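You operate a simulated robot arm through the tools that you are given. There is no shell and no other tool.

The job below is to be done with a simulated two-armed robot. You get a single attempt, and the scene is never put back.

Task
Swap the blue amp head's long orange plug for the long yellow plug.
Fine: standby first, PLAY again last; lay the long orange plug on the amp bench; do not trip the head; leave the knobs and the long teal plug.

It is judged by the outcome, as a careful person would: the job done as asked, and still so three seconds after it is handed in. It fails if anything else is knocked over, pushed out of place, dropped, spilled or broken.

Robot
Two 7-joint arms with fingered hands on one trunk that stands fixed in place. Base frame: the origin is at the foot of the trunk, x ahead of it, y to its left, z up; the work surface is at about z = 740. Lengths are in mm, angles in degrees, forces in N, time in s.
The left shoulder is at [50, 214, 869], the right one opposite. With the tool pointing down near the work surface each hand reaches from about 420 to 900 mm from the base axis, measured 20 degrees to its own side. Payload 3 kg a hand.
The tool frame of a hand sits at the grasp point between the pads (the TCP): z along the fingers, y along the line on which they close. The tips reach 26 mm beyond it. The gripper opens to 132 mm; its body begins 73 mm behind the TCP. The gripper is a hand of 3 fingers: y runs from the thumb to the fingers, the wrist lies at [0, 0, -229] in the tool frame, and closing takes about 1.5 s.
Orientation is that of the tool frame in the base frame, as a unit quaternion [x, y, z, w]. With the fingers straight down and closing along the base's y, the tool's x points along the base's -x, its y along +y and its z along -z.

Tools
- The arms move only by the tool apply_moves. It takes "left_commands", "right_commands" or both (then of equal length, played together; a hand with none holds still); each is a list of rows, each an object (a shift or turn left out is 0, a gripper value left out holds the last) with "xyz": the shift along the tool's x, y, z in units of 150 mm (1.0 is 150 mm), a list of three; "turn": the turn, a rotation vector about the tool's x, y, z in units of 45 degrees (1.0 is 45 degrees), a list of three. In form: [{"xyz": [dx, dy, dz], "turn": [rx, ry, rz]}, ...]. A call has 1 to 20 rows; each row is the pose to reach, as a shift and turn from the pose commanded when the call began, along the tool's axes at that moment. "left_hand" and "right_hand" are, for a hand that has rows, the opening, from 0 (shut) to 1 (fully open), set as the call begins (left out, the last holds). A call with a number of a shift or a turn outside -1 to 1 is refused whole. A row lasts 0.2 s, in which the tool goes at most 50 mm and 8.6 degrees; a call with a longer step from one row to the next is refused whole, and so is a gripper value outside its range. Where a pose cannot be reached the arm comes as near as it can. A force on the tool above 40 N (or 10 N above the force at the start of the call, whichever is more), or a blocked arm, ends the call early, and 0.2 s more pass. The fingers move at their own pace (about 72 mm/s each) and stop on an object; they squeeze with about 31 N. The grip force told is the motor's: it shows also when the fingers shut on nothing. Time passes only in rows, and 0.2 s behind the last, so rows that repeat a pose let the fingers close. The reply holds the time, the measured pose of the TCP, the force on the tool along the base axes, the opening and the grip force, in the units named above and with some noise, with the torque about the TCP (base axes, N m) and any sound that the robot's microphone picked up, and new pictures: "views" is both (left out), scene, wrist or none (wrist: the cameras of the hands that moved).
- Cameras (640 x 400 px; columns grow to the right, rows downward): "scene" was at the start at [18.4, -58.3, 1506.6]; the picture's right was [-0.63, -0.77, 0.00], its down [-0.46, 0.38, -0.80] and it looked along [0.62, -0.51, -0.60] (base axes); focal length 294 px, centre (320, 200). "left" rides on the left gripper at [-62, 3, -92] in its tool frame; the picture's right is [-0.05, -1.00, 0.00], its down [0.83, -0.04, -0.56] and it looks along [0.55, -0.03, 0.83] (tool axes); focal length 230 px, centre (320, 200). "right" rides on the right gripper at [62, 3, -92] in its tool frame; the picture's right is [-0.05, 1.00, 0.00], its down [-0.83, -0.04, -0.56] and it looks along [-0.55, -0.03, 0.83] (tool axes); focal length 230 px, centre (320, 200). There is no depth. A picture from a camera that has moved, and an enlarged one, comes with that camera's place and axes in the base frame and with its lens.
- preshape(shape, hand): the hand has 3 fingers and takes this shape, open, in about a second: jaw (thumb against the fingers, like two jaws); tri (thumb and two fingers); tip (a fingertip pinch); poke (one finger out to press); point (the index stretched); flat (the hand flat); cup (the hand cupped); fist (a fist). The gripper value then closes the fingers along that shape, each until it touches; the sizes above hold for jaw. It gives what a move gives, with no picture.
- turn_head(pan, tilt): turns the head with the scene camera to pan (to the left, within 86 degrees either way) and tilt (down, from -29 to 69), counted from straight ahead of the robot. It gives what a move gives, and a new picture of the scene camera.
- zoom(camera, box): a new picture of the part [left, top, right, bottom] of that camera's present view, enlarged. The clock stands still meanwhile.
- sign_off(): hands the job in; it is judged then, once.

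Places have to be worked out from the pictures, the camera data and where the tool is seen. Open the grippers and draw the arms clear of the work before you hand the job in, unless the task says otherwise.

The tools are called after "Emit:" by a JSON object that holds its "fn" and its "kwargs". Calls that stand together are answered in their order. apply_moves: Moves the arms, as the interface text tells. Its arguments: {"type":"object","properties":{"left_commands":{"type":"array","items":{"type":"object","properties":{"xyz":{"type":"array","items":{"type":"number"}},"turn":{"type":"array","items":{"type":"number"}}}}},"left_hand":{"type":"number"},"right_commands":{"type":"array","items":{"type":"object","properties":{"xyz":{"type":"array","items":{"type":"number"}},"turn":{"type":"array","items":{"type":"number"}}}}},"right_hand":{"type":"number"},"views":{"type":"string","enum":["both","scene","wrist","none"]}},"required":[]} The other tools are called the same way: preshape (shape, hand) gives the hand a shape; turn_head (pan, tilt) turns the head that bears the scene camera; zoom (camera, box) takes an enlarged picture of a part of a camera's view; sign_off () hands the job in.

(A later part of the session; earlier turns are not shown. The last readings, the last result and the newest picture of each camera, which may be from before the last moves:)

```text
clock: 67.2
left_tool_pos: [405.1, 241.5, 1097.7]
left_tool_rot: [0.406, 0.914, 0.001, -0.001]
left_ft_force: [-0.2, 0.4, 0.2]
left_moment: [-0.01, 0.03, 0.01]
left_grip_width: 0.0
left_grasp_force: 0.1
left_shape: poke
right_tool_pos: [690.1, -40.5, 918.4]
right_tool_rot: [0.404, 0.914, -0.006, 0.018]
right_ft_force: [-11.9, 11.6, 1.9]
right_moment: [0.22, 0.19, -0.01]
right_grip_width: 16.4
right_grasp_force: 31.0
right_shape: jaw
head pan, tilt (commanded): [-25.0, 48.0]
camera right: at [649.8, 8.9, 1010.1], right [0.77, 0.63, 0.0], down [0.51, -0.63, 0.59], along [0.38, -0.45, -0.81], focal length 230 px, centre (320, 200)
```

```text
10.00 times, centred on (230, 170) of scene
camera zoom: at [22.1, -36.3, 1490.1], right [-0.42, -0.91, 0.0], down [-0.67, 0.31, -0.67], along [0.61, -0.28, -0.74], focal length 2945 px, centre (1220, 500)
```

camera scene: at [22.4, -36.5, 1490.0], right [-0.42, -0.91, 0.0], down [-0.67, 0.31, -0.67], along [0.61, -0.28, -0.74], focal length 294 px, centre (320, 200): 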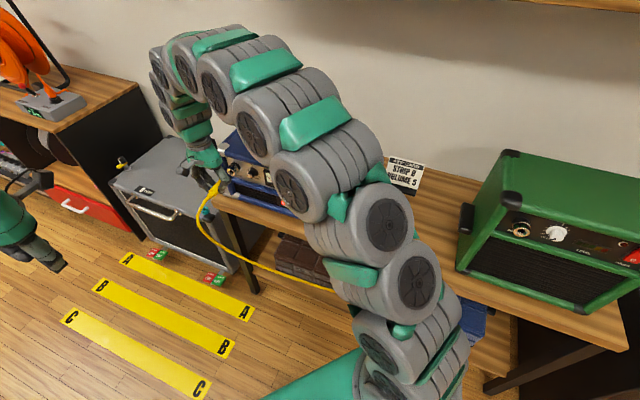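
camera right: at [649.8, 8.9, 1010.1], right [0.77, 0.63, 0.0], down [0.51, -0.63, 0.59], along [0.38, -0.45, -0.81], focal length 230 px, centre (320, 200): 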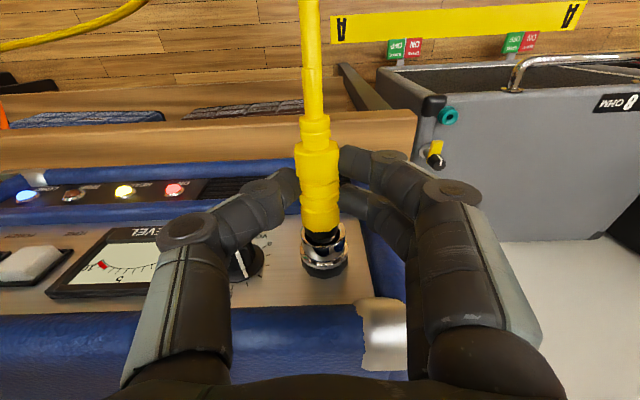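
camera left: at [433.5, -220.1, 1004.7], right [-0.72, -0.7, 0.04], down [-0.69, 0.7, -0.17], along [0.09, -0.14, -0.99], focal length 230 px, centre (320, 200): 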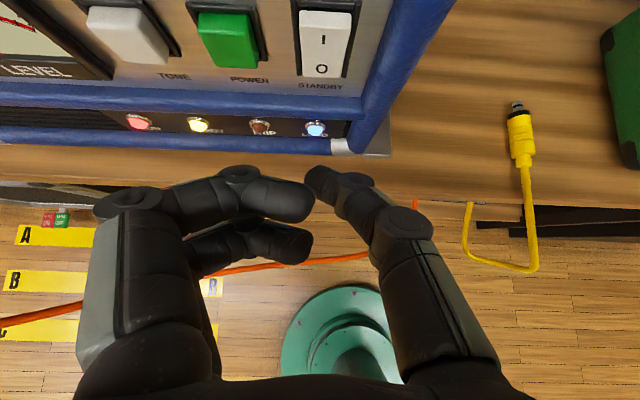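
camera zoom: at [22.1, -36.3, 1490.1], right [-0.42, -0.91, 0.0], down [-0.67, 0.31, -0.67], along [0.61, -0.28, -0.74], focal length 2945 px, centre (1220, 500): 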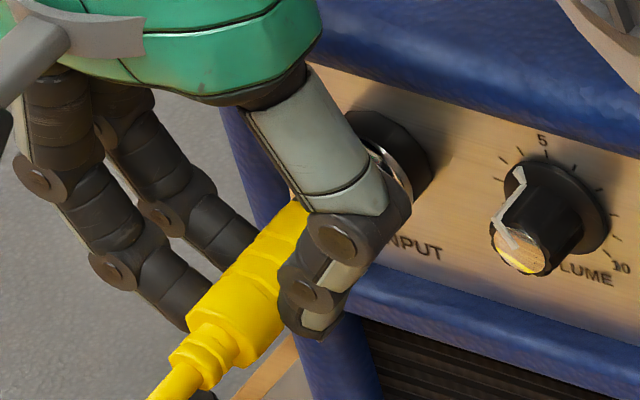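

The plug no longer moves relative to the jack while force builds to 17 N, and its collar-to-rim distance (~12 mm) matches the orange plug's seated position, so it is home. I relieve the axial push and compare the details before releasing.

Emit:
{"fn": "apply_moves", "kwargs": {"right_commands": [{"xyz": [0.007, 0, -0.0002]}, {"xyz": [0.0135, 0, -0.0005]}], "right_hand": 0.0, "views": "none"}}

Emit:
{"fn": "apply_moves", "kwargs": {"right_commands": [{"xyz": [0, 0, 0]}, {"xyz": [0, 0, 0]}, {"xyz": [0, 0, 0]}], "right_hand": 0.45, "views": "wrist"}}

Emit:
{"fn": "zoom", "kwargs": {"camera": "right", "box": [256, 190, 400, 280]}}

```text
clock: 67.8
left_tool_pos: [404.5, 241.4, 1097.6]
left_tool_rot: [0.405, 0.914, 0.001, -0.001]
left_ft_force: [-0.7, -0.9, -0.6]
left_moment: [0.01, 0.0, -0.03]
left_grip_width: 0.1
left_grasp_force: 0.1
left_shape: poke
right_tool_pos: [690.3, -41.1, 919.1]
right_tool_rot: [0.406, 0.914, -0.006, 0.019]
right_ft_force: [-5.3, 8.9, -0.5]
right_moment: [0.17, 0.13, 0.07]
right_grip_width: 16.5
right_grasp_force: 31.0
right_shape: jaw
head pan, tilt (commanded): [-25.0, 48.0]
```

```text
clock: 68.6
left_tool_pos: [404.7, 242.1, 1098.9]
left_tool_rot: [0.406, 0.914, 0.0, -0.001]
left_ft_force: [0.3, -0.2, -0.3]
left_moment: [0.04, 0.02, 0.01]
left_grip_width: 0.0
left_grasp_force: 0.1
left_shape: poke
right_tool_pos: [688.6, -40.7, 920.4]
right_tool_rot: [0.404, 0.915, -0.008, 0.018]
right_ft_force: [-0.5, -0.3, -0.5]
right_moment: [0.01, 0.03, -0.02]
right_grip_width: 58.8
right_grasp_force: 0.0
right_shape: jaw
head pan, tilt (commanded): [-25.0, 48.0]
camera right: at [649.2, 8.9, 1010.0], right [0.77, 0.63, 0.0], down [0.51, -0.63, 0.59], along [0.38, -0.45, -0.81], focal length 230 px, centre (320, 200)
```

right: 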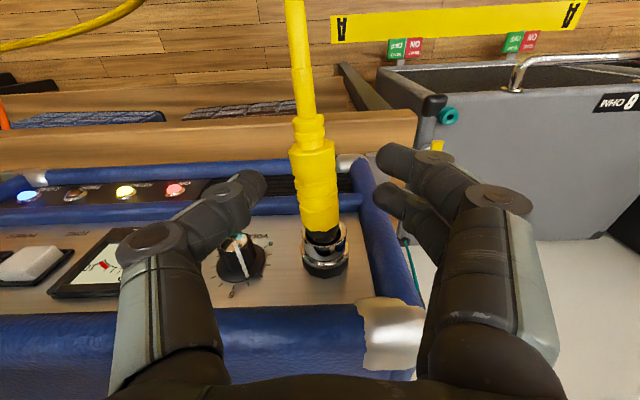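

```text
4.44 times, centred on (328, 235) of right
camera zoom: at [649.2, 8.9, 1010.0], right [0.77, 0.63, 0.0], down [0.51, -0.63, 0.59], along [0.38, -0.45, -0.81], focal length 1022 px, centre (284, 44)
```

zoom: 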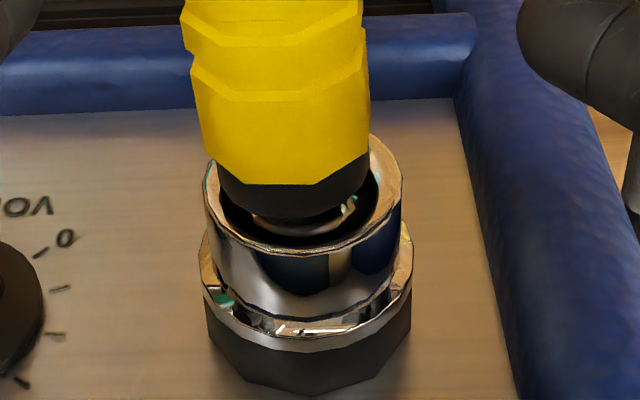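

The plug is released and held by the jack, but it has swung a few degrees sideways, so I want to see whether it is really fully home. I lift the hand clear and compare with the orange plug's original seating.

Emit:
{"fn": "apply_moves", "kwargs": {"right_commands": [{"xyz": [0, 0, -0.15]}, {"xyz": [0, 0, -0.35]}, {"xyz": [0, 0, -0.6]}], "right_hand": 0.45, "views": "both"}}

Emit:
{"fn": "zoom", "kwargs": {"camera": "right", "box": [224, 110, 416, 230]}}

Emit:
{"fn": "zoom", "kwargs": {"camera": "scene", "box": [190, 150, 254, 190]}}

```text
clock: 69.4
left_tool_pos: [404.1, 242.4, 1098.0]
left_tool_rot: [0.405, 0.914, 0.001, -0.001]
left_ft_force: [-0.8, 0.4, 0.5]
left_moment: [-0.01, -0.01, -0.01]
left_grip_width: 0.0
left_grasp_force: 0.1
left_shape: poke
right_tool_pos: [686.0, -38.3, 1009.2]
right_tool_rot: [0.404, 0.915, -0.006, 0.019]
right_ft_force: [-0.6, 0.8, -0.4]
right_moment: [-0.03, -0.04, 0.02]
right_grip_width: 58.9
right_grasp_force: 0.0
right_shape: jaw
head pan, tilt (commanded): [-25.0, 48.0]
camera scene: at [22.3, -36.5, 1490.0], right [-0.42, -0.91, 0.0], down [-0.67, 0.31, -0.67], along [0.61, -0.28, -0.74], focal length 294 px, centre (320, 200)
camera right: at [645.8, 11.4, 1100.2], right [0.77, 0.63, 0.01], down [0.51, -0.63, 0.59], along [0.38, -0.45, -0.81], focal length 230 px, centre (320, 200)
```

scene: 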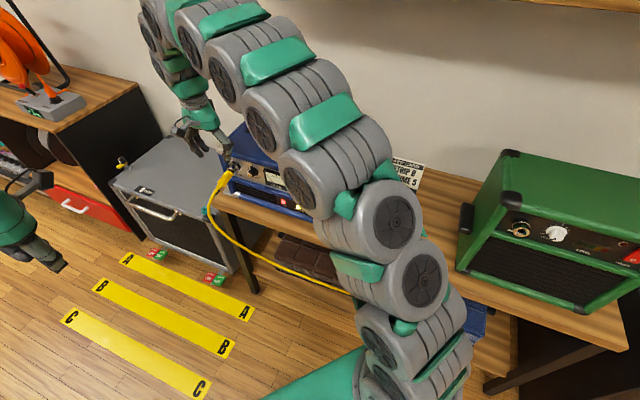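
right: 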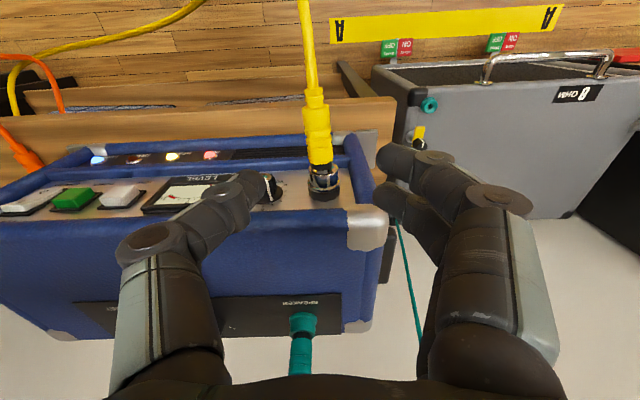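

```text
3.33 times, centred on (320, 170) of right
camera zoom: at [645.8, 11.4, 1100.2], right [0.77, 0.63, 0.01], down [0.51, -0.63, 0.59], along [0.38, -0.45, -0.81], focal length 767 px, centre (320, 300)
```

zoom: 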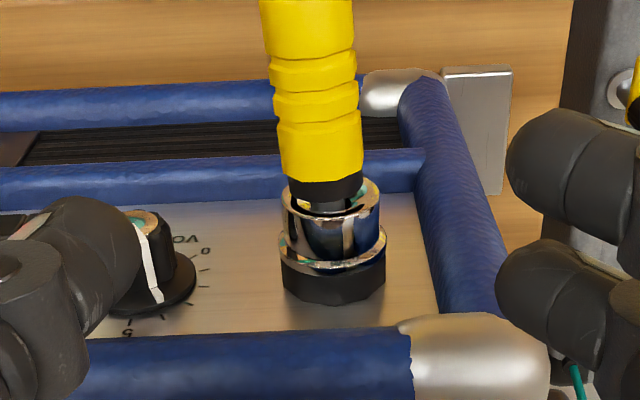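

```text
10.00 times, centred on (222, 170) of scene
camera zoom: at [22.3, -36.5, 1490.0], right [-0.42, -0.91, 0.0], down [-0.67, 0.31, -0.67], along [0.61, -0.28, -0.74], focal length 2945 px, centre (1300, 500)
```

zoom: 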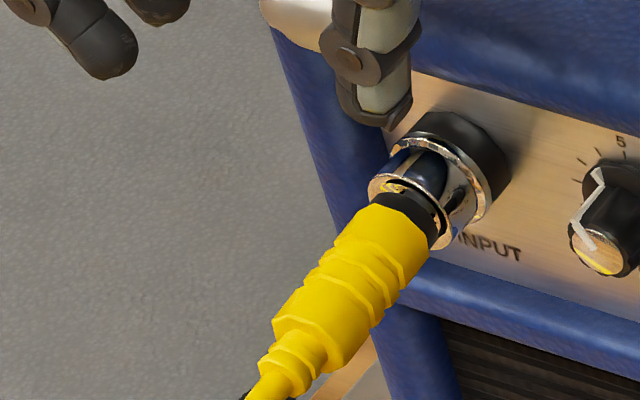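

Relative to the panel lettering, the yellow barrel sits about 2–3 mm further out than the orange one did. I zoom in on the seat to judge the remaining gap.

Emit:
{"fn": "zoom", "kwargs": {"camera": "scene", "box": [214, 160, 244, 180]}}

Emit:
{"fn": "zoom", "kwargs": {"camera": "right", "box": [288, 140, 352, 180]}}

Emit:
{"fn": "zoom", "kwargs": {"camera": "right", "box": [288, 155, 352, 205]}}

```text
16.00 times, centred on (229, 170) of scene
camera zoom: at [22.3, -36.5, 1490.0], right [-0.42, -0.91, 0.0], down [-0.67, 0.31, -0.67], along [0.61, -0.28, -0.74], focal length 4712 px, centre (1776, 680)
```

zoom: 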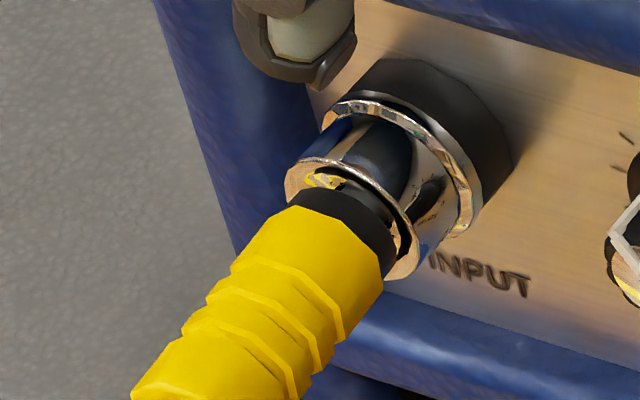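

```text
10.00 times, centred on (320, 160) of right
camera zoom: at [645.8, 11.4, 1100.2], right [0.77, 0.63, 0.01], down [0.51, -0.63, 0.59], along [0.38, -0.45, -0.81], focal length 2301 px, centre (320, 600)
```

zoom: 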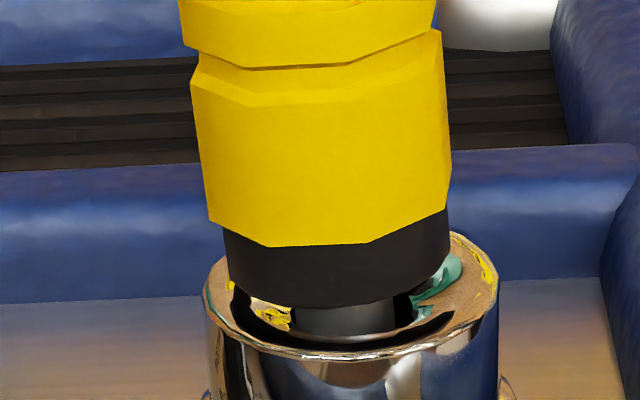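

```text
8.00 times, centred on (320, 180) of right
camera zoom: at [645.8, 11.4, 1100.2], right [0.77, 0.63, 0.01], down [0.51, -0.63, 0.59], along [0.38, -0.45, -0.81], focal length 1841 px, centre (320, 360)
```

zoom: 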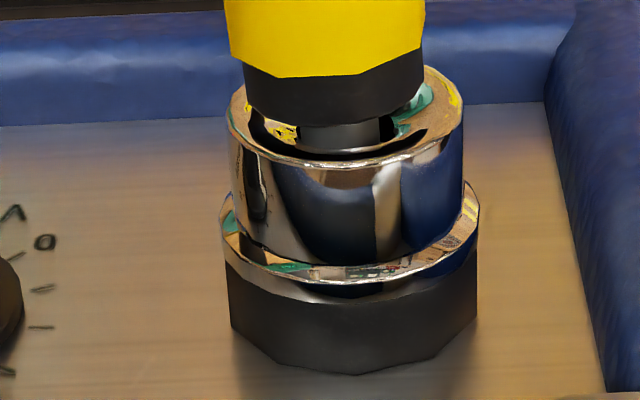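

By the flange distances the seating is within about a millimetre of the orange plug's, but the yellow one has swung aside a little. I regrip it at mid-barrel to straighten it and press it home once more.

Emit:
{"fn": "apply_moves", "kwargs": {"right_commands": [{"xyz": [-0.006, -0.01, 0.25]}, {"xyz": [-0.011, -0.01, 0.48]}, {"xyz": [-0.011, -0.01, 0.59]}], "right_hand": 0.45, "views": "wrist"}}

Emit:
{"fn": "zoom", "kwargs": {"camera": "right", "box": [200, 110, 440, 260]}}

```text
clock: 70.2
left_tool_pos: [404.4, 241.1, 1097.8]
left_tool_rot: [0.406, 0.914, 0.001, -0.002]
left_ft_force: [1.0, 0.4, -0.3]
left_moment: [-0.02, -0.01, 0.0]
left_grip_width: 0.1
left_grasp_force: 0.0
left_shape: poke
right_tool_pos: [690.5, -44.0, 920.1]
right_tool_rot: [0.405, 0.914, -0.008, 0.018]
right_ft_force: [-0.2, 0.6, 0.8]
right_moment: [0.02, -0.02, -0.03]
right_grip_width: 58.9
right_grasp_force: 0.1
right_shape: jaw
head pan, tilt (commanded): [-25.0, 48.0]
camera right: at [649.5, 6.8, 1010.2], right [0.77, 0.63, 0.0], down [0.51, -0.63, 0.59], along [0.37, -0.45, -0.81], focal length 230 px, centre (320, 200)
```

right: 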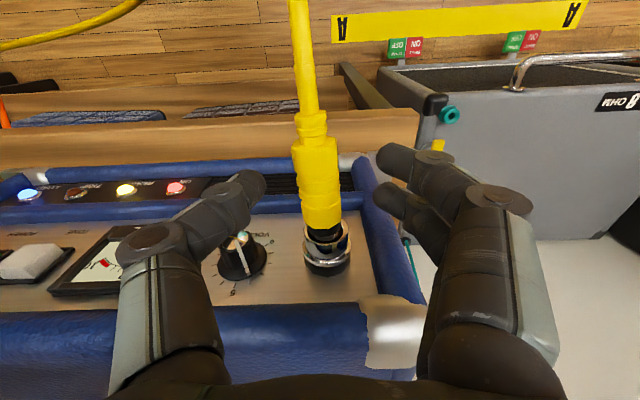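

```text
2.67 times, centred on (320, 185) of right
camera zoom: at [649.5, 6.8, 1010.2], right [0.77, 0.63, 0.0], down [0.51, -0.63, 0.59], along [0.37, -0.45, -0.81], focal length 614 px, centre (320, 240)
```

zoom: 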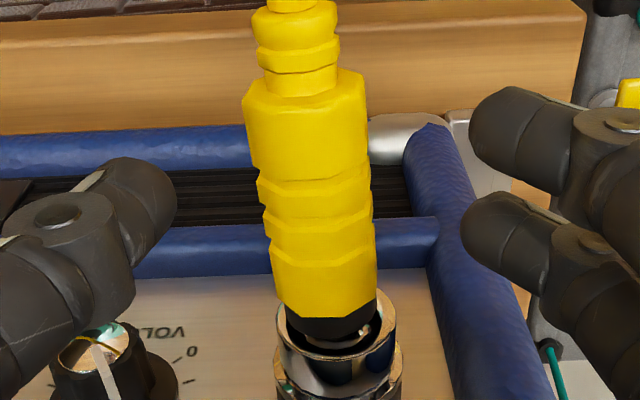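

The barrel sits about 3 mm higher relative to the tips than in the first grip. I raise the hand 2.5 mm, back 2 mm, and close.

Emit:
{"fn": "apply_moves", "kwargs": {"right_commands": [{"xyz": [0.013, -0.003, -0.017]}, {"xyz": [0.013, -0.003, -0.017]}], "right_hand": 0.45, "views": "none"}}

Emit:
{"fn": "apply_moves", "kwargs": {"right_commands": [{"xyz": [0, 0, 0]}, {"xyz": [0, 0, 0]}, {"xyz": [0, 0, 0]}, {"xyz": [0, 0, 0]}, {"xyz": [0, 0, 0]}, {"xyz": [0, 0, 0]}], "right_hand": 0.0, "views": "wrist"}}

Emit:
{"fn": "zoom", "kwargs": {"camera": "right", "box": [200, 110, 440, 260]}}

Emit:
{"fn": "zoom", "kwargs": {"camera": "right", "box": [280, 210, 376, 270]}}

Emit:
{"fn": "zoom", "kwargs": {"camera": "scene", "box": [208, 160, 248, 185]}}

```text
clock: 70.8
left_tool_pos: [403.7, 243.4, 1098.0]
left_tool_rot: [0.406, 0.914, 0.0, -0.002]
left_ft_force: [0.9, 0.0, 0.6]
left_moment: [-0.02, -0.02, 0.01]
left_grip_width: 0.0
left_grasp_force: 0.1
left_shape: poke
right_tool_pos: [689.2, -40.2, 922.3]
right_tool_rot: [0.405, 0.914, -0.007, 0.019]
right_ft_force: [0.5, 0.4, 0.4]
right_moment: [-0.01, -0.02, 0.01]
right_grip_width: 59.0
right_grasp_force: 0.0
right_shape: jaw
head pan, tilt (commanded): [-25.0, 48.0]
```

```text
clock: 72.2
left_tool_pos: [404.8, 242.5, 1097.4]
left_tool_rot: [0.406, 0.914, 0.001, -0.002]
left_ft_force: [-0.5, -0.5, -0.6]
left_moment: [0.01, -0.03, -0.02]
left_grip_width: 0.1
left_grasp_force: 0.0
left_shape: poke
right_tool_pos: [689.8, -42.4, 922.8]
right_tool_rot: [0.406, 0.914, -0.007, 0.019]
right_ft_force: [-0.9, 0.0, -0.4]
right_moment: [0.0, 0.05, 0.02]
right_grip_width: 16.7
right_grasp_force: 31.2
right_shape: jaw
head pan, tilt (commanded): [-25.0, 48.0]
camera right: at [647.9, 8.3, 1013.0], right [0.77, 0.63, 0.0], down [0.51, -0.63, 0.59], along [0.37, -0.45, -0.81], focal length 230 px, centre (320, 200)
```

right: 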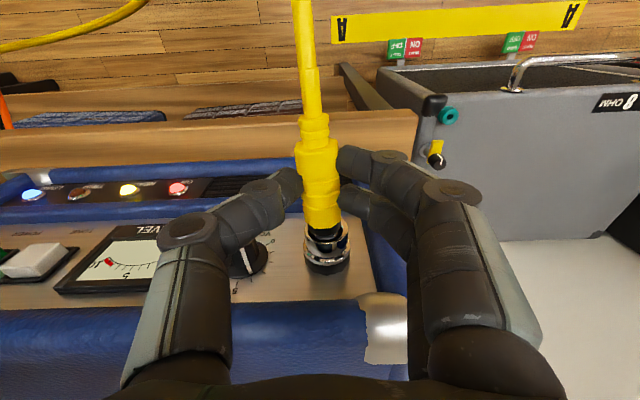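

```text
2.67 times, centred on (320, 185) of right
camera zoom: at [647.9, 8.3, 1013.0], right [0.77, 0.63, 0.0], down [0.51, -0.63, 0.59], along [0.37, -0.45, -0.81], focal length 614 px, centre (320, 240)
```

zoom: 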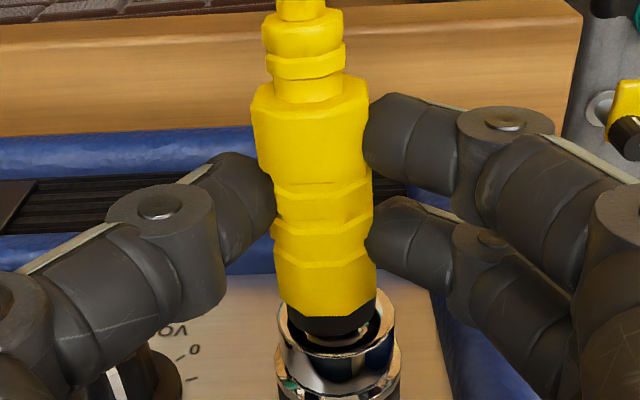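

```text
6.67 times, centred on (328, 240) of right
camera zoom: at [647.9, 8.3, 1013.0], right [0.77, 0.63, 0.0], down [0.51, -0.63, 0.59], along [0.37, -0.45, -0.81], focal length 1534 px, centre (267, -67)
```

zoom: 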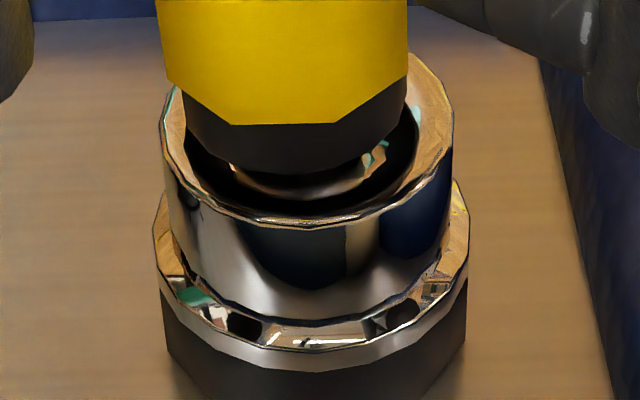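

```text
16.00 times, centred on (228, 172) of scene
camera zoom: at [22.3, -36.5, 1490.0], right [-0.42, -0.91, 0.0], down [-0.67, 0.31, -0.67], along [0.61, -0.28, -0.74], focal length 4712 px, centre (1792, 640)
```

zoom: 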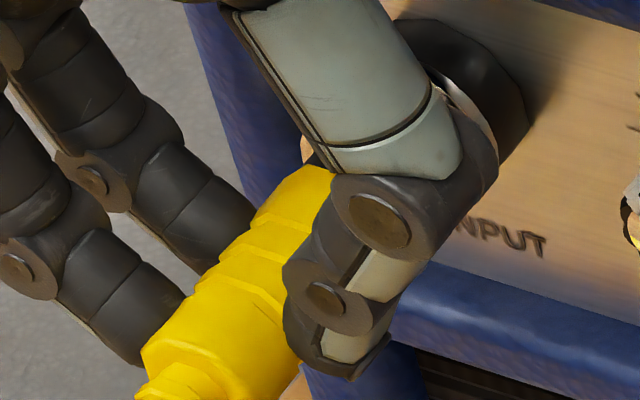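

Regripped firmly and straighter. I shift 1.2 mm to +a and 2 mm down to centre on the jack, then press inward in small steps.

Emit:
{"fn": "apply_moves", "kwargs": {"right_commands": [{"xyz": [0, 0.004, 0.007]}, {"xyz": [0, 0.008, 0.0135]}, {"xyz": [-0.007, 0.008, 0.0137]}], "right_hand": 0.0, "views": "none"}}

Emit:
{"fn": "apply_moves", "kwargs": {"right_commands": [{"xyz": [-0.01, 0, 0.0004]}, {"xyz": [-0.02, 0, 0.0007]}], "right_hand": 0.0, "views": "wrist"}}

Emit:
{"fn": "zoom", "kwargs": {"camera": "right", "box": [280, 210, 376, 270]}}

Emit:
{"fn": "zoom", "kwargs": {"camera": "scene", "box": [198, 150, 262, 190]}}

```text
clock: 73.0
left_tool_pos: [403.8, 242.3, 1097.8]
left_tool_rot: [0.406, 0.914, 0.001, -0.002]
left_ft_force: [-0.5, 1.0, 0.4]
left_moment: [0.01, 0.01, 0.0]
left_grip_width: 0.3
left_grasp_force: 0.0
left_shape: poke
right_tool_pos: [689.7, -41.0, 920.7]
right_tool_rot: [0.404, 0.915, -0.008, 0.018]
right_ft_force: [-10.1, 3.2, 3.3]
right_moment: [0.03, 0.19, -0.11]
right_grip_width: 16.4
right_grasp_force: 31.4
right_shape: jaw
head pan, tilt (commanded): [-25.0, 48.0]
```

```text
clock: 73.6
left_tool_pos: [404.3, 242.2, 1097.2]
left_tool_rot: [0.406, 0.914, 0.0, 0.0]
left_ft_force: [0.0, -0.5, -0.3]
left_moment: [0.0, -0.03, 0.0]
left_grip_width: 0.0
left_grasp_force: 0.0
left_shape: poke
right_tool_pos: [692.8, -43.6, 922.1]
right_tool_rot: [0.405, 0.914, -0.006, 0.019]
right_ft_force: [-9.4, 11.4, 1.1]
right_moment: [0.16, 0.17, 0.05]
right_grip_width: 16.6
right_grasp_force: 31.6
right_shape: jaw
head pan, tilt (commanded): [-25.0, 48.0]
camera right: at [651.9, 6.3, 1012.8], right [0.77, 0.63, 0.01], down [0.51, -0.63, 0.59], along [0.38, -0.45, -0.81], focal length 230 px, centre (320, 200)
```

right: 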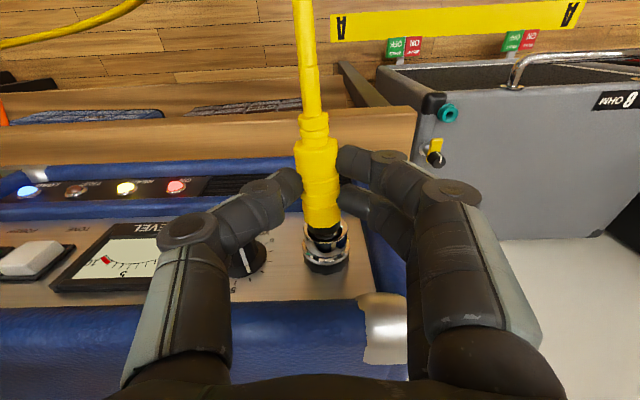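

```text
6.67 times, centred on (328, 240) of right
camera zoom: at [651.9, 6.3, 1012.8], right [0.77, 0.63, 0.01], down [0.51, -0.63, 0.59], along [0.38, -0.45, -0.81], focal length 1534 px, centre (267, -67)
```

zoom: 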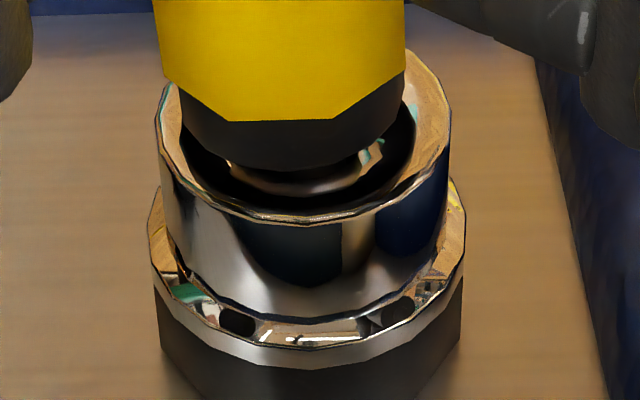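

```text
10.00 times, centred on (230, 170) of scene
camera zoom: at [22.2, -36.3, 1490.1], right [-0.42, -0.91, 0.0], down [-0.67, 0.31, -0.67], along [0.61, -0.28, -0.74], focal length 2945 px, centre (1220, 500)
```

zoom: 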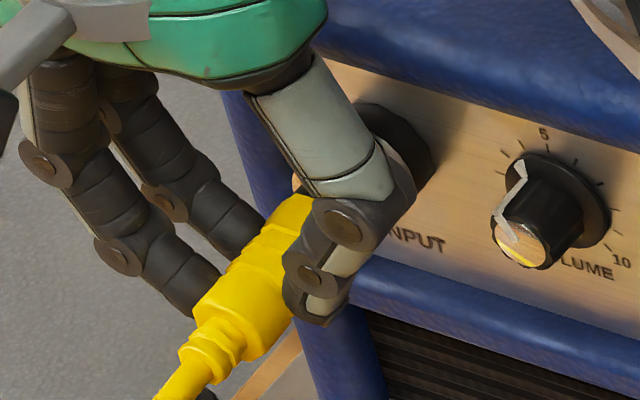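

The plug does not go any deeper (same collar gap), while the amp starts to creep back under 15 N, so the plug is at its stop; I must not push any harder. I relieve the push, then open and lift away.

Emit:
{"fn": "apply_moves", "kwargs": {"right_commands": [{"xyz": [0.01, 0, -0.0004]}, {"xyz": [0.02, 0, -0.0007]}], "right_hand": 0.0, "views": "wrist"}}

Emit:
{"fn": "zoom", "kwargs": {"camera": "right", "box": [280, 210, 376, 270]}}

```text
clock: 74.2
left_tool_pos: [404.8, 240.3, 1097.9]
left_tool_rot: [0.406, 0.914, 0.001, -0.002]
left_ft_force: [0.1, 0.4, -0.3]
left_moment: [-0.02, -0.01, 0.0]
left_grip_width: 0.0
left_grasp_force: 0.0
left_shape: poke
right_tool_pos: [690.2, -44.3, 921.9]
right_tool_rot: [0.405, 0.914, -0.007, 0.019]
right_ft_force: [3.9, 2.0, 0.7]
right_moment: [0.08, -0.06, 0.18]
right_grip_width: 16.4
right_grasp_force: 31.2
right_shape: jaw
head pan, tilt (commanded): [-25.0, 48.0]
camera right: at [650.2, 6.1, 1012.9], right [0.77, 0.63, 0.01], down [0.51, -0.63, 0.59], along [0.38, -0.45, -0.81], focal length 230 px, centre (320, 200)
```

right: 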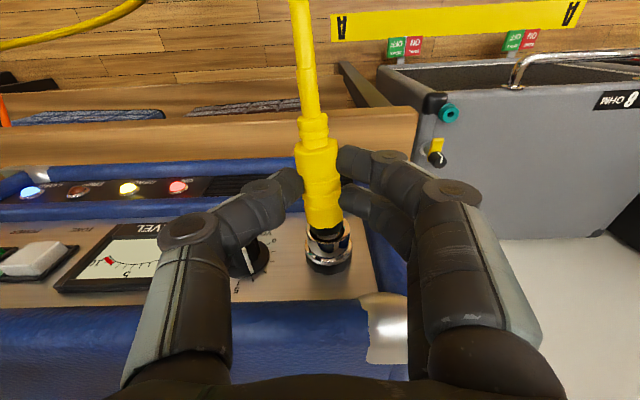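

```text
6.67 times, centred on (328, 240) of right
camera zoom: at [650.2, 6.1, 1012.9], right [0.77, 0.63, 0.01], down [0.51, -0.63, 0.59], along [0.38, -0.45, -0.81], focal length 1534 px, centre (267, -67)
```

zoom: 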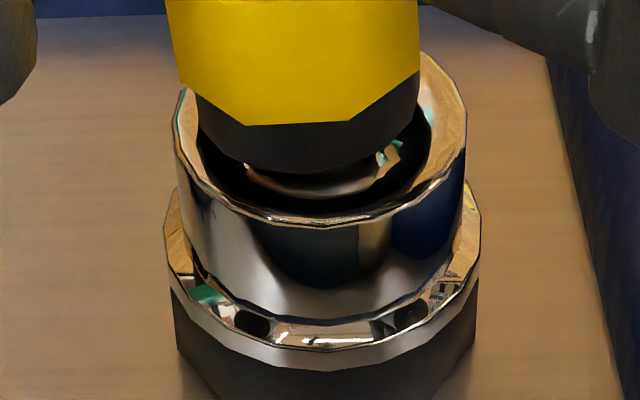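

Forces are near zero and the plug keeps its depth. I open the fingers and lift straight up.

Emit:
{"fn": "apply_moves", "kwargs": {"right_commands": [{"xyz": [0, 0, 0]}, {"xyz": [0, 0, 0]}, {"xyz": [0, 0, 0]}, {"xyz": [0, 0, -0.2]}, {"xyz": [0, 0, -0.5]}, {"xyz": [0, 0, -0.8]}], "right_hand": 0.45, "views": "both"}}

Emit:
{"fn": "zoom", "kwargs": {"camera": "right", "box": [224, 100, 416, 220]}}

Emit:
{"fn": "zoom", "kwargs": {"camera": "scene", "box": [190, 150, 254, 190]}}

```text
clock: 75.6
left_tool_pos: [404.2, 242.7, 1097.7]
left_tool_rot: [0.406, 0.914, 0.001, -0.002]
left_ft_force: [-0.3, 0.0, -0.1]
left_moment: [-0.02, 0.0, 0.03]
left_grip_width: 0.0
left_grasp_force: 0.0
left_shape: poke
right_tool_pos: [683.8, -42.0, 1042.1]
right_tool_rot: [0.404, 0.914, -0.007, 0.019]
right_ft_force: [-0.6, -0.7, 0.1]
right_moment: [-0.02, 0.03, 0.02]
right_grip_width: 58.8
right_grasp_force: 0.0
right_shape: jaw
head pan, tilt (commanded): [-25.0, 48.0]
camera scene: at [22.3, -36.5, 1490.0], right [-0.42, -0.91, 0.0], down [-0.67, 0.31, -0.67], along [0.61, -0.28, -0.74], focal length 294 px, centre (320, 200)
camera right: at [643.9, 8.4, 1132.5], right [0.77, 0.63, 0.01], down [0.51, -0.63, 0.59], along [0.38, -0.45, -0.81], focal length 230 px, centre (320, 200)
```

scene: 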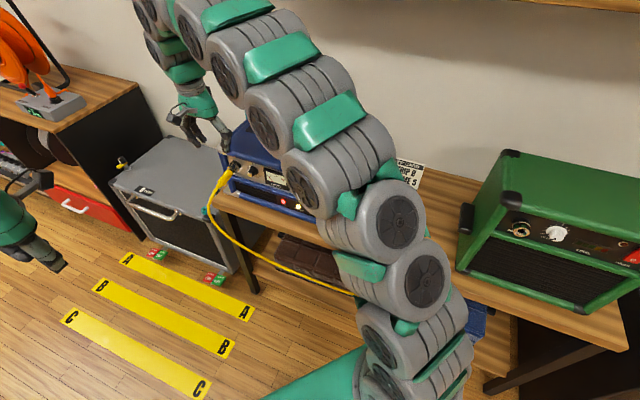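
right: 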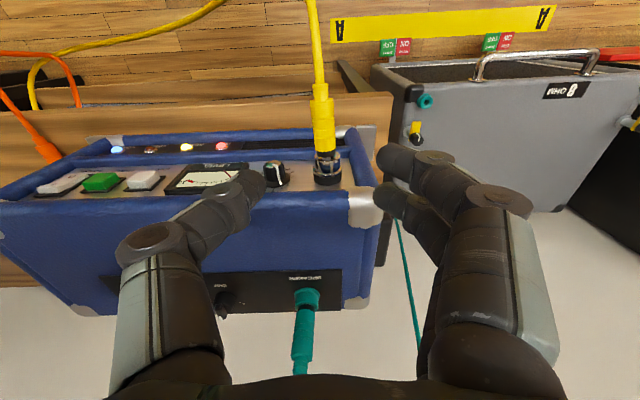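

```text
3.33 times, centred on (320, 160) of right
camera zoom: at [643.9, 8.4, 1132.5], right [0.77, 0.63, 0.01], down [0.51, -0.63, 0.59], along [0.38, -0.45, -0.81], focal length 767 px, centre (320, 333)
```

zoom: 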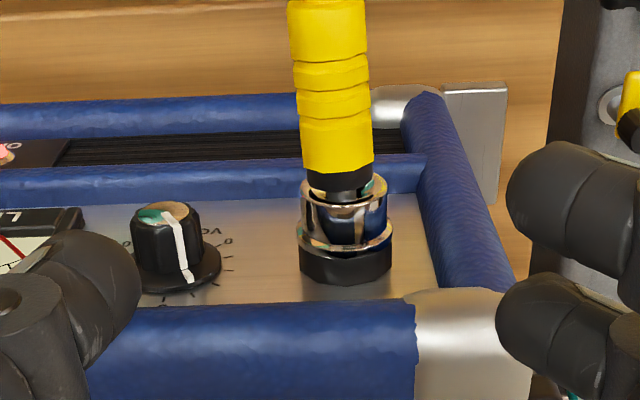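

```text
10.00 times, centred on (222, 170) of scene
camera zoom: at [22.3, -36.5, 1490.0], right [-0.42, -0.91, 0.0], down [-0.67, 0.31, -0.67], along [0.61, -0.28, -0.74], focal length 2945 px, centre (1300, 500)
```

zoom: 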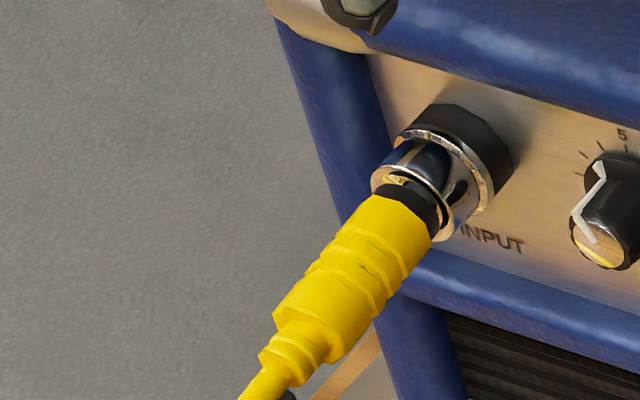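

The yellow plug stays in place at the seat depth. I now withdraw the right hand back to its parking place over the bench's right part, clear of the panel.

Emit:
{"fn": "apply_moves", "kwargs": {"right_commands": [{"xyz": [0.2, 0, -0.05], "turn": [0, 0.022, 0]}, {"xyz": [0.4, 0, -0.1], "turn": [0, 0.044, 0]}, {"xyz": [0.4, -0.25, -0.15], "turn": [0, 0.044, 0]}, {"xyz": [0.4, -0.5, -0.2], "turn": [0, 0.044, 0]}, {"xyz": [0.4, -0.75, -0.2], "turn": [0, 0.044, 0]}, {"xyz": [0.4, -1.0, -0.2], "turn": [0, 0.044, 0]}], "right_hand": 0.45, "views": "none"}}

Emit:
{"fn": "apply_moves", "kwargs": {"right_commands": [{"xyz": [0, -0.25, 0]}, {"xyz": [0, -0.5, 0]}, {"xyz": [0, -0.75, 0]}, {"xyz": [0, -1.0, 0]}], "views": "none"}}

Emit:
{"fn": "apply_moves", "kwargs": {"right_commands": [{"xyz": [0, -0.25, 0]}, {"xyz": [0, -0.5, 0]}, {"xyz": [0, -0.75, 0]}, {"xyz": [-0.05, -1.0, 0]}, {"xyz": [-0.3, -1.0, -0.1]}, {"xyz": [-0.6, -1.0, -0.1]}], "views": "both"}}

```text
clock: 77.0
left_tool_pos: [403.8, 242.2, 1097.5]
left_tool_rot: [0.406, 0.914, 0.001, -0.002]
left_ft_force: [-0.6, -0.1, 0.4]
left_moment: [0.01, -0.05, 0.0]
left_grip_width: 0.0
left_grasp_force: 0.0
left_shape: poke
right_tool_pos: [536.9, -96.5, 1069.2]
right_tool_rot: [0.405, 0.914, 0.0, 0.002]
right_ft_force: [0.3, 0.0, 0.0]
right_moment: [0.0, -0.01, 0.01]
right_grip_width: 58.8
right_grasp_force: 0.1
right_shape: jaw
head pan, tilt (commanded): [-25.0, 48.0]
```

```text
clock: 78.0
left_tool_pos: [404.3, 242.3, 1097.9]
left_tool_rot: [0.406, 0.914, 0.001, -0.002]
left_ft_force: [-0.2, -1.0, -1.1]
left_moment: [0.02, 0.0, 0.01]
left_grip_width: 0.0
left_grasp_force: 0.1
left_shape: poke
right_tool_pos: [421.5, -195.8, 1069.3]
right_tool_rot: [0.404, 0.915, -0.001, 0.002]
right_ft_force: [0.8, -0.2, -0.3]
right_moment: [0.02, -0.02, -0.01]
right_grip_width: 58.8
right_grasp_force: 0.0
right_shape: jaw
head pan, tilt (commanded): [-25.0, 48.0]
```

```text
clock: 79.4
left_tool_pos: [404.7, 241.7, 1098.8]
left_tool_rot: [0.407, 0.913, 0.001, -0.002]
left_ft_force: [-0.1, 0.2, -0.2]
left_moment: [-0.01, 0.02, 0.01]
left_grip_width: 0.0
left_grasp_force: 0.0
left_shape: poke
right_tool_pos: [372.4, -362.2, 1084.5]
right_tool_rot: [0.405, 0.914, 0.0, 0.005]
right_ft_force: [0.6, 0.5, 0.1]
right_moment: [0.01, 0.02, -0.03]
right_grip_width: 58.8
right_grasp_force: 0.0
right_shape: jaw
head pan, tilt (commanded): [-25.0, 48.0]
camera scene: at [22.4, -36.6, 1490.0], right [-0.42, -0.91, 0.0], down [-0.67, 0.31, -0.67], along [0.61, -0.28, -0.74], focal length 294 px, centre (320, 200)
camera right: at [333.0, -315.5, 1177.2], right [0.77, 0.63, 0.0], down [0.52, -0.64, 0.56], along [0.36, -0.43, -0.83], focal length 230 px, centre (320, 200)
```

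scene: 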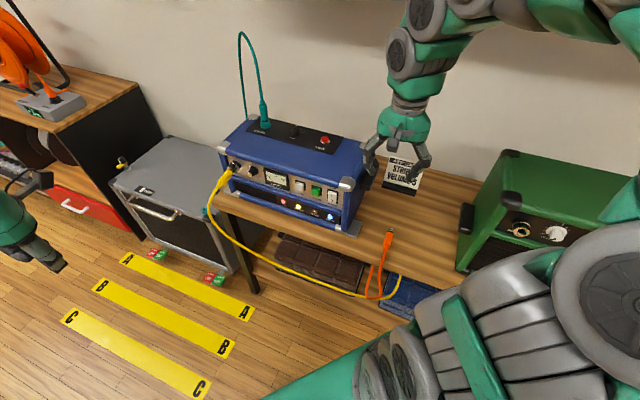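
right: 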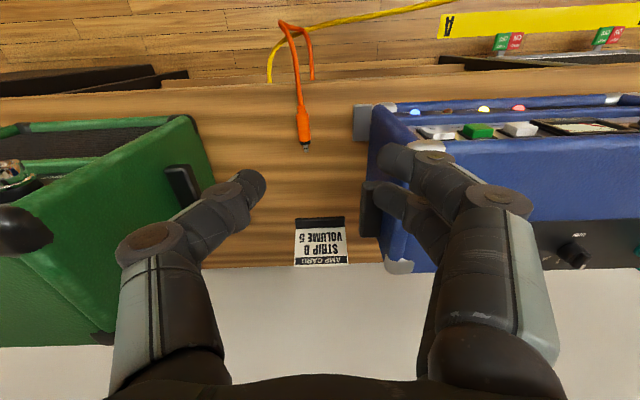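

The right hand is nearly out. I move it a bit further right to its earlier parking spot, then re-measure the amp from the original head pose to see how far it moved and where the rocker is now.

Emit:
{"fn": "apply_moves", "kwargs": {"right_commands": [{"xyz": [-0.1, -0.25, 0]}, {"xyz": [-0.25, -0.5, 0]}, {"xyz": [-0.38, -0.75, 0]}], "views": "none"}}

Emit:
{"fn": "turn_head", "kwargs": {"pan": -39.2, "tilt": 36.6}}

Emit:
{"fn": "zoom", "kwargs": {"camera": "scene", "box": [130, 235, 194, 275]}}

Emit:
{"fn": "zoom", "kwargs": {"camera": "scene", "box": [226, 240, 322, 300]}}

```text
clock: 80.2
left_tool_pos: [404.4, 241.4, 1098.4]
left_tool_rot: [0.406, 0.914, 0.001, -0.001]
left_ft_force: [-0.5, 0.1, 0.4]
left_moment: [0.02, -0.02, -0.03]
left_grip_width: 0.1
left_grasp_force: 0.0
left_shape: poke
right_tool_pos: [327.8, -485.5, 1084.6]
right_tool_rot: [0.406, 0.914, 0.001, 0.003]
right_ft_force: [-0.5, 0.5, 0.1]
right_moment: [0.01, -0.01, 0.03]
right_grip_width: 59.0
right_grasp_force: 0.1
right_shape: jaw
head pan, tilt (commanded): [-25.0, 48.0]
```

```text
clock: 81.0
left_tool_pos: [404.4, 242.6, 1097.9]
left_tool_rot: [0.406, 0.914, 0.0, -0.002]
left_ft_force: [0.3, 0.3, 0.5]
left_moment: [-0.02, 0.04, -0.02]
left_grip_width: 0.0
left_grasp_force: 0.1
left_shape: poke
right_tool_pos: [327.9, -482.4, 1085.2]
right_tool_rot: [0.404, 0.915, 0.001, 0.004]
right_ft_force: [0.3, -1.1, 0.5]
right_moment: [-0.03, -0.01, 0.01]
right_grip_width: 59.1
right_grasp_force: 0.2
right_shape: jaw
head pan, tilt (commanded): [-39.2, 36.6]
camera scene: at [18.5, -58.2, 1506.6], right [-0.63, -0.78, 0.0], down [-0.46, 0.38, -0.8], along [0.62, -0.51, -0.6], focal length 294 px, centre (320, 200)
```

scene: 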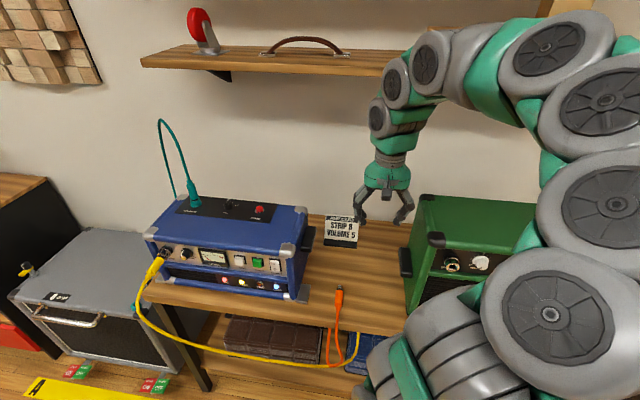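

```text
10.00 times, centred on (162, 255) of scene
camera zoom: at [18.5, -58.2, 1506.6], right [-0.63, -0.78, 0.0], down [-0.46, 0.38, -0.8], along [0.62, -0.51, -0.6], focal length 2945 px, centre (1900, -350)
```

zoom: 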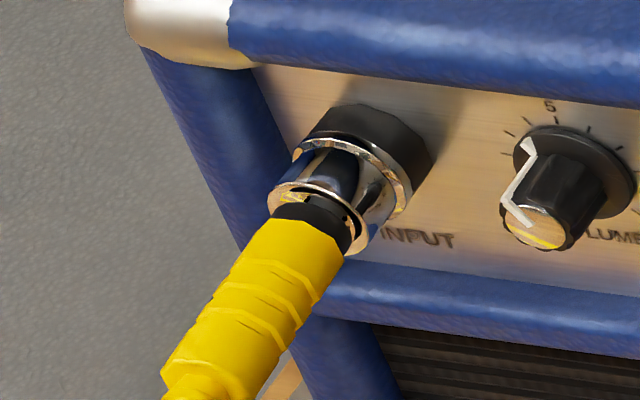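

```text
6.67 times, centred on (274, 270) of scene
camera zoom: at [18.5, -58.2, 1506.6], right [-0.63, -0.78, 0.0], down [-0.46, 0.38, -0.8], along [0.62, -0.51, -0.6], focal length 1964 px, centre (627, -267)
```

zoom: 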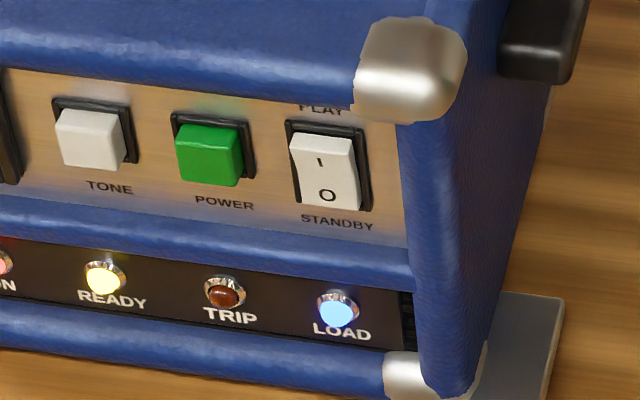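

From the same head pose: the yellow boundary sits within about 1.4 mm of where the orange one was relative to the panel; the amp has slid back only about 4 mm (right end) to 7 mm (left end), still square on the bench. Next is PLAY: I bring the left poking hand back along its earlier route.

Emit:
{"fn": "apply_moves", "kwargs": {"left_commands": [{"xyz": [-0.18, -0.16, 0.06]}, {"xyz": [-0.36, -0.32, 0.13]}, {"xyz": [-0.54, -0.48, 0.2]}, {"xyz": [-0.72, -0.64, 0.26]}, {"xyz": [-0.88, -0.8, 0.33]}], "views": "none"}}

Emit:
{"fn": "apply_moves", "kwargs": {"left_commands": [{"xyz": [-0.15, -0.13, 0.025], "turn": [0, -0.16, 0]}, {"xyz": [-0.3, -0.26, 0.05], "turn": [0, -0.32, 0]}, {"xyz": [-0.45, -0.39, 0.075], "turn": [0, -0.48, 0]}, {"xyz": [-0.6, -0.51, 0.1], "turn": [0, -0.64, 0]}, {"xyz": [-0.75, -0.64, 0.12], "turn": [0, -0.8, 0]}, {"xyz": [-0.895, -0.767, 0.14], "turn": [0, -0.96, 0]}], "views": "both"}}

```text
clock: 82.2
left_tool_pos: [403.3, 61.2, 1050.8]
left_tool_rot: [0.406, 0.914, 0.0, -0.001]
left_ft_force: [0.2, -0.2, -0.1]
left_moment: [0.02, 0.0, 0.0]
left_grip_width: 0.0
left_grasp_force: 0.0
left_shape: poke
right_tool_pos: [327.8, -483.9, 1085.7]
right_tool_rot: [0.404, 0.915, 0.001, 0.004]
right_ft_force: [-0.3, 0.6, -0.2]
right_moment: [0.02, 0.03, 0.03]
right_grip_width: 58.9
right_grasp_force: 0.1
right_shape: jaw
head pan, tilt (commanded): [-39.2, 36.6]
```

```text
clock: 83.6
left_tool_pos: [409.2, -115.6, 1025.3]
left_tool_rot: [0.379, 0.85, -0.149, 0.334]
left_ft_force: [-0.2, 0.0, -0.5]
left_moment: [-0.03, 0.0, 0.02]
left_grip_width: 0.1
left_grasp_force: 0.0
left_shape: poke
right_tool_pos: [328.7, -484.4, 1085.7]
right_tool_rot: [0.404, 0.915, 0.0, 0.002]
right_ft_force: [-0.1, 0.0, 0.1]
right_moment: [-0.02, 0.0, -0.01]
right_grip_width: 59.0
right_grasp_force: 0.0
right_shape: jaw
head pan, tilt (commanded): [-39.2, 36.6]
camera scene: at [18.5, -58.3, 1506.6], right [-0.63, -0.77, 0.0], down [-0.46, 0.38, -0.8], along [0.62, -0.51, -0.6], focal length 294 px, centre (320, 200)
camera left: at [400.3, -100.3, 1133.6], right [-0.72, -0.7, 0.04], down [-0.69, 0.7, -0.16], along [0.09, -0.14, -0.99], focal length 230 px, centre (320, 200)
```

scene: 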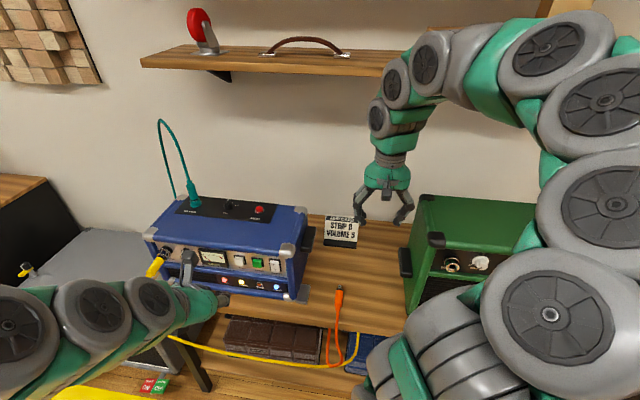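
left: 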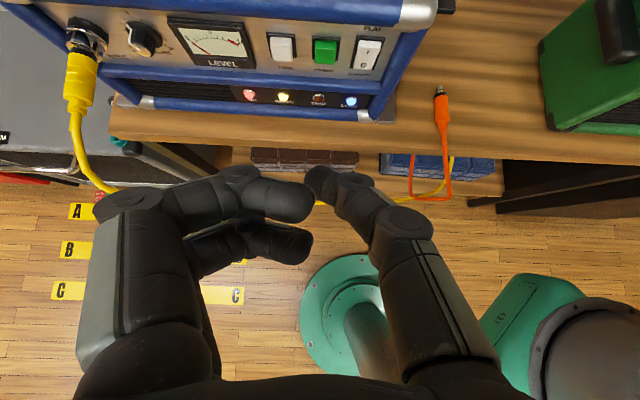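

The left camera is at nearly the same pose as before the swap, which lets me compare the yellow plug's seating directly with the earlier orange view.

Emit:
{"fn": "zoom", "kwargs": {"camera": "left", "box": [30, 0, 190, 100]}}

Emit:
{"fn": "zoom", "kwargs": {"camera": "left", "box": [240, 0, 464, 140]}}

```text
4.00 times, centred on (110, 50) of left
camera zoom: at [400.3, -100.3, 1133.6], right [-0.72, -0.7, 0.04], down [-0.69, 0.7, -0.16], along [0.09, -0.14, -0.99], focal length 920 px, centre (1160, 800)
```

zoom: 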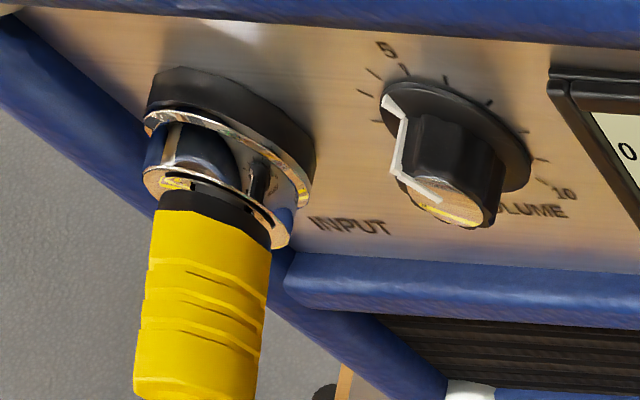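

```text
2.86 times, centred on (352, 70) of left
camera zoom: at [400.3, -100.3, 1133.6], right [-0.72, -0.7, 0.04], down [-0.69, 0.7, -0.16], along [0.09, -0.14, -0.99], focal length 657 px, centre (229, 571)
```

zoom: 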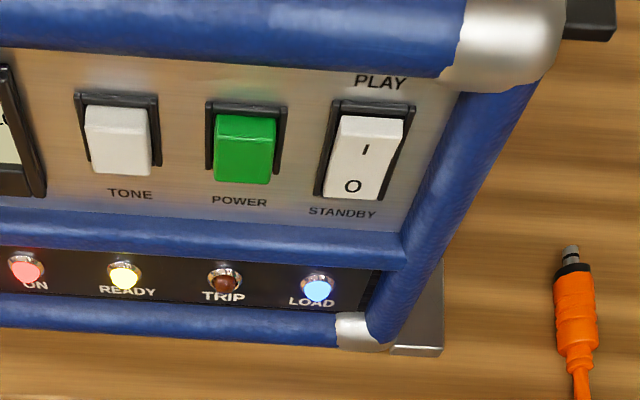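

In this matching view the yellow boundary lies at the same place relative to the jack as the orange one did, so it is properly seated. I now approach the rocker's upper (I / PLAY) end with the left finger.

Emit:
{"fn": "apply_moves", "kwargs": {"left_commands": [{"xyz": [-0.022, -0.055, 0.158]}, {"xyz": [-0.044, -0.11, 0.316]}, {"xyz": [-0.066, -0.166, 0.474]}, {"xyz": [-0.087, -0.222, 0.632]}], "views": "none"}}

Emit:
{"fn": "apply_moves", "kwargs": {"left_commands": [{"xyz": [-0.02, -0.05, 0.14]}, {"xyz": [-0.04, -0.1, 0.28]}, {"xyz": [-0.058, -0.148, 0.42]}], "views": "both"}}

Emit:
{"fn": "zoom", "kwargs": {"camera": "left", "box": [200, 80, 440, 230]}}

```text
clock: 84.6
left_tool_pos: [436.9, -192.5, 963.2]
left_tool_rot: [0.378, 0.85, -0.149, 0.335]
left_ft_force: [-0.2, -0.2, -0.1]
left_moment: [0.03, -0.01, -0.02]
left_grip_width: 0.3
left_grasp_force: 0.2
left_shape: poke
right_tool_pos: [328.2, -483.6, 1085.1]
right_tool_rot: [0.405, 0.914, 0.0, 0.002]
right_ft_force: [0.3, 0.1, -1.2]
right_moment: [-0.02, 0.01, 0.0]
right_grip_width: 59.1
right_grasp_force: 0.0
right_shape: jaw
head pan, tilt (commanded): [-39.2, 36.6]
```

```text
clock: 85.4
left_tool_pos: [450.5, -243.1, 922.5]
left_tool_rot: [0.378, 0.851, -0.149, 0.334]
left_ft_force: [0.0, 0.8, 0.5]
left_moment: [0.01, 0.01, 0.0]
left_grip_width: 0.0
left_grasp_force: 0.1
left_shape: poke
right_tool_pos: [327.1, -483.3, 1085.5]
right_tool_rot: [0.404, 0.915, 0.0, 0.003]
right_ft_force: [0.7, -0.4, -0.2]
right_moment: [-0.01, 0.05, 0.0]
right_grip_width: 59.0
right_grasp_force: 0.2
right_shape: jaw
head pan, tilt (commanded): [-39.2, 36.6]
camera scene: at [18.5, -58.3, 1506.6], right [-0.63, -0.78, 0.0], down [-0.46, 0.38, -0.8], along [0.62, -0.51, -0.6], focal length 294 px, centre (320, 200)
camera left: at [441.8, -227.0, 1031.3], right [-0.72, -0.7, 0.04], down [-0.69, 0.7, -0.16], along [0.09, -0.14, -0.99], focal length 230 px, centre (320, 200)
```

scene: 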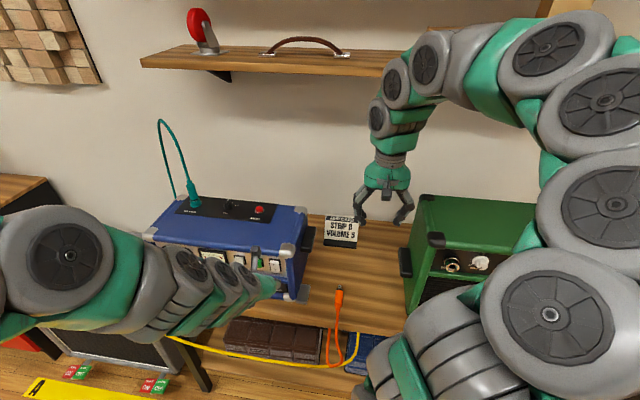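
left: 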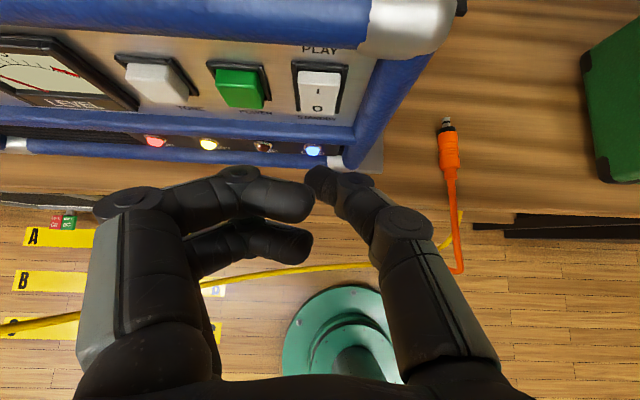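

```text
2.67 times, centred on (320, 155) of left
camera zoom: at [441.8, -227.0, 1031.3], right [-0.72, -0.7, 0.04], down [-0.69, 0.7, -0.16], along [0.09, -0.14, -0.99], focal length 614 px, centre (320, 320)
```

zoom: 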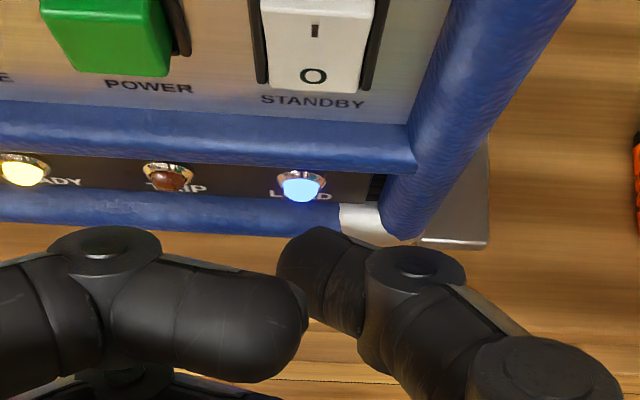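

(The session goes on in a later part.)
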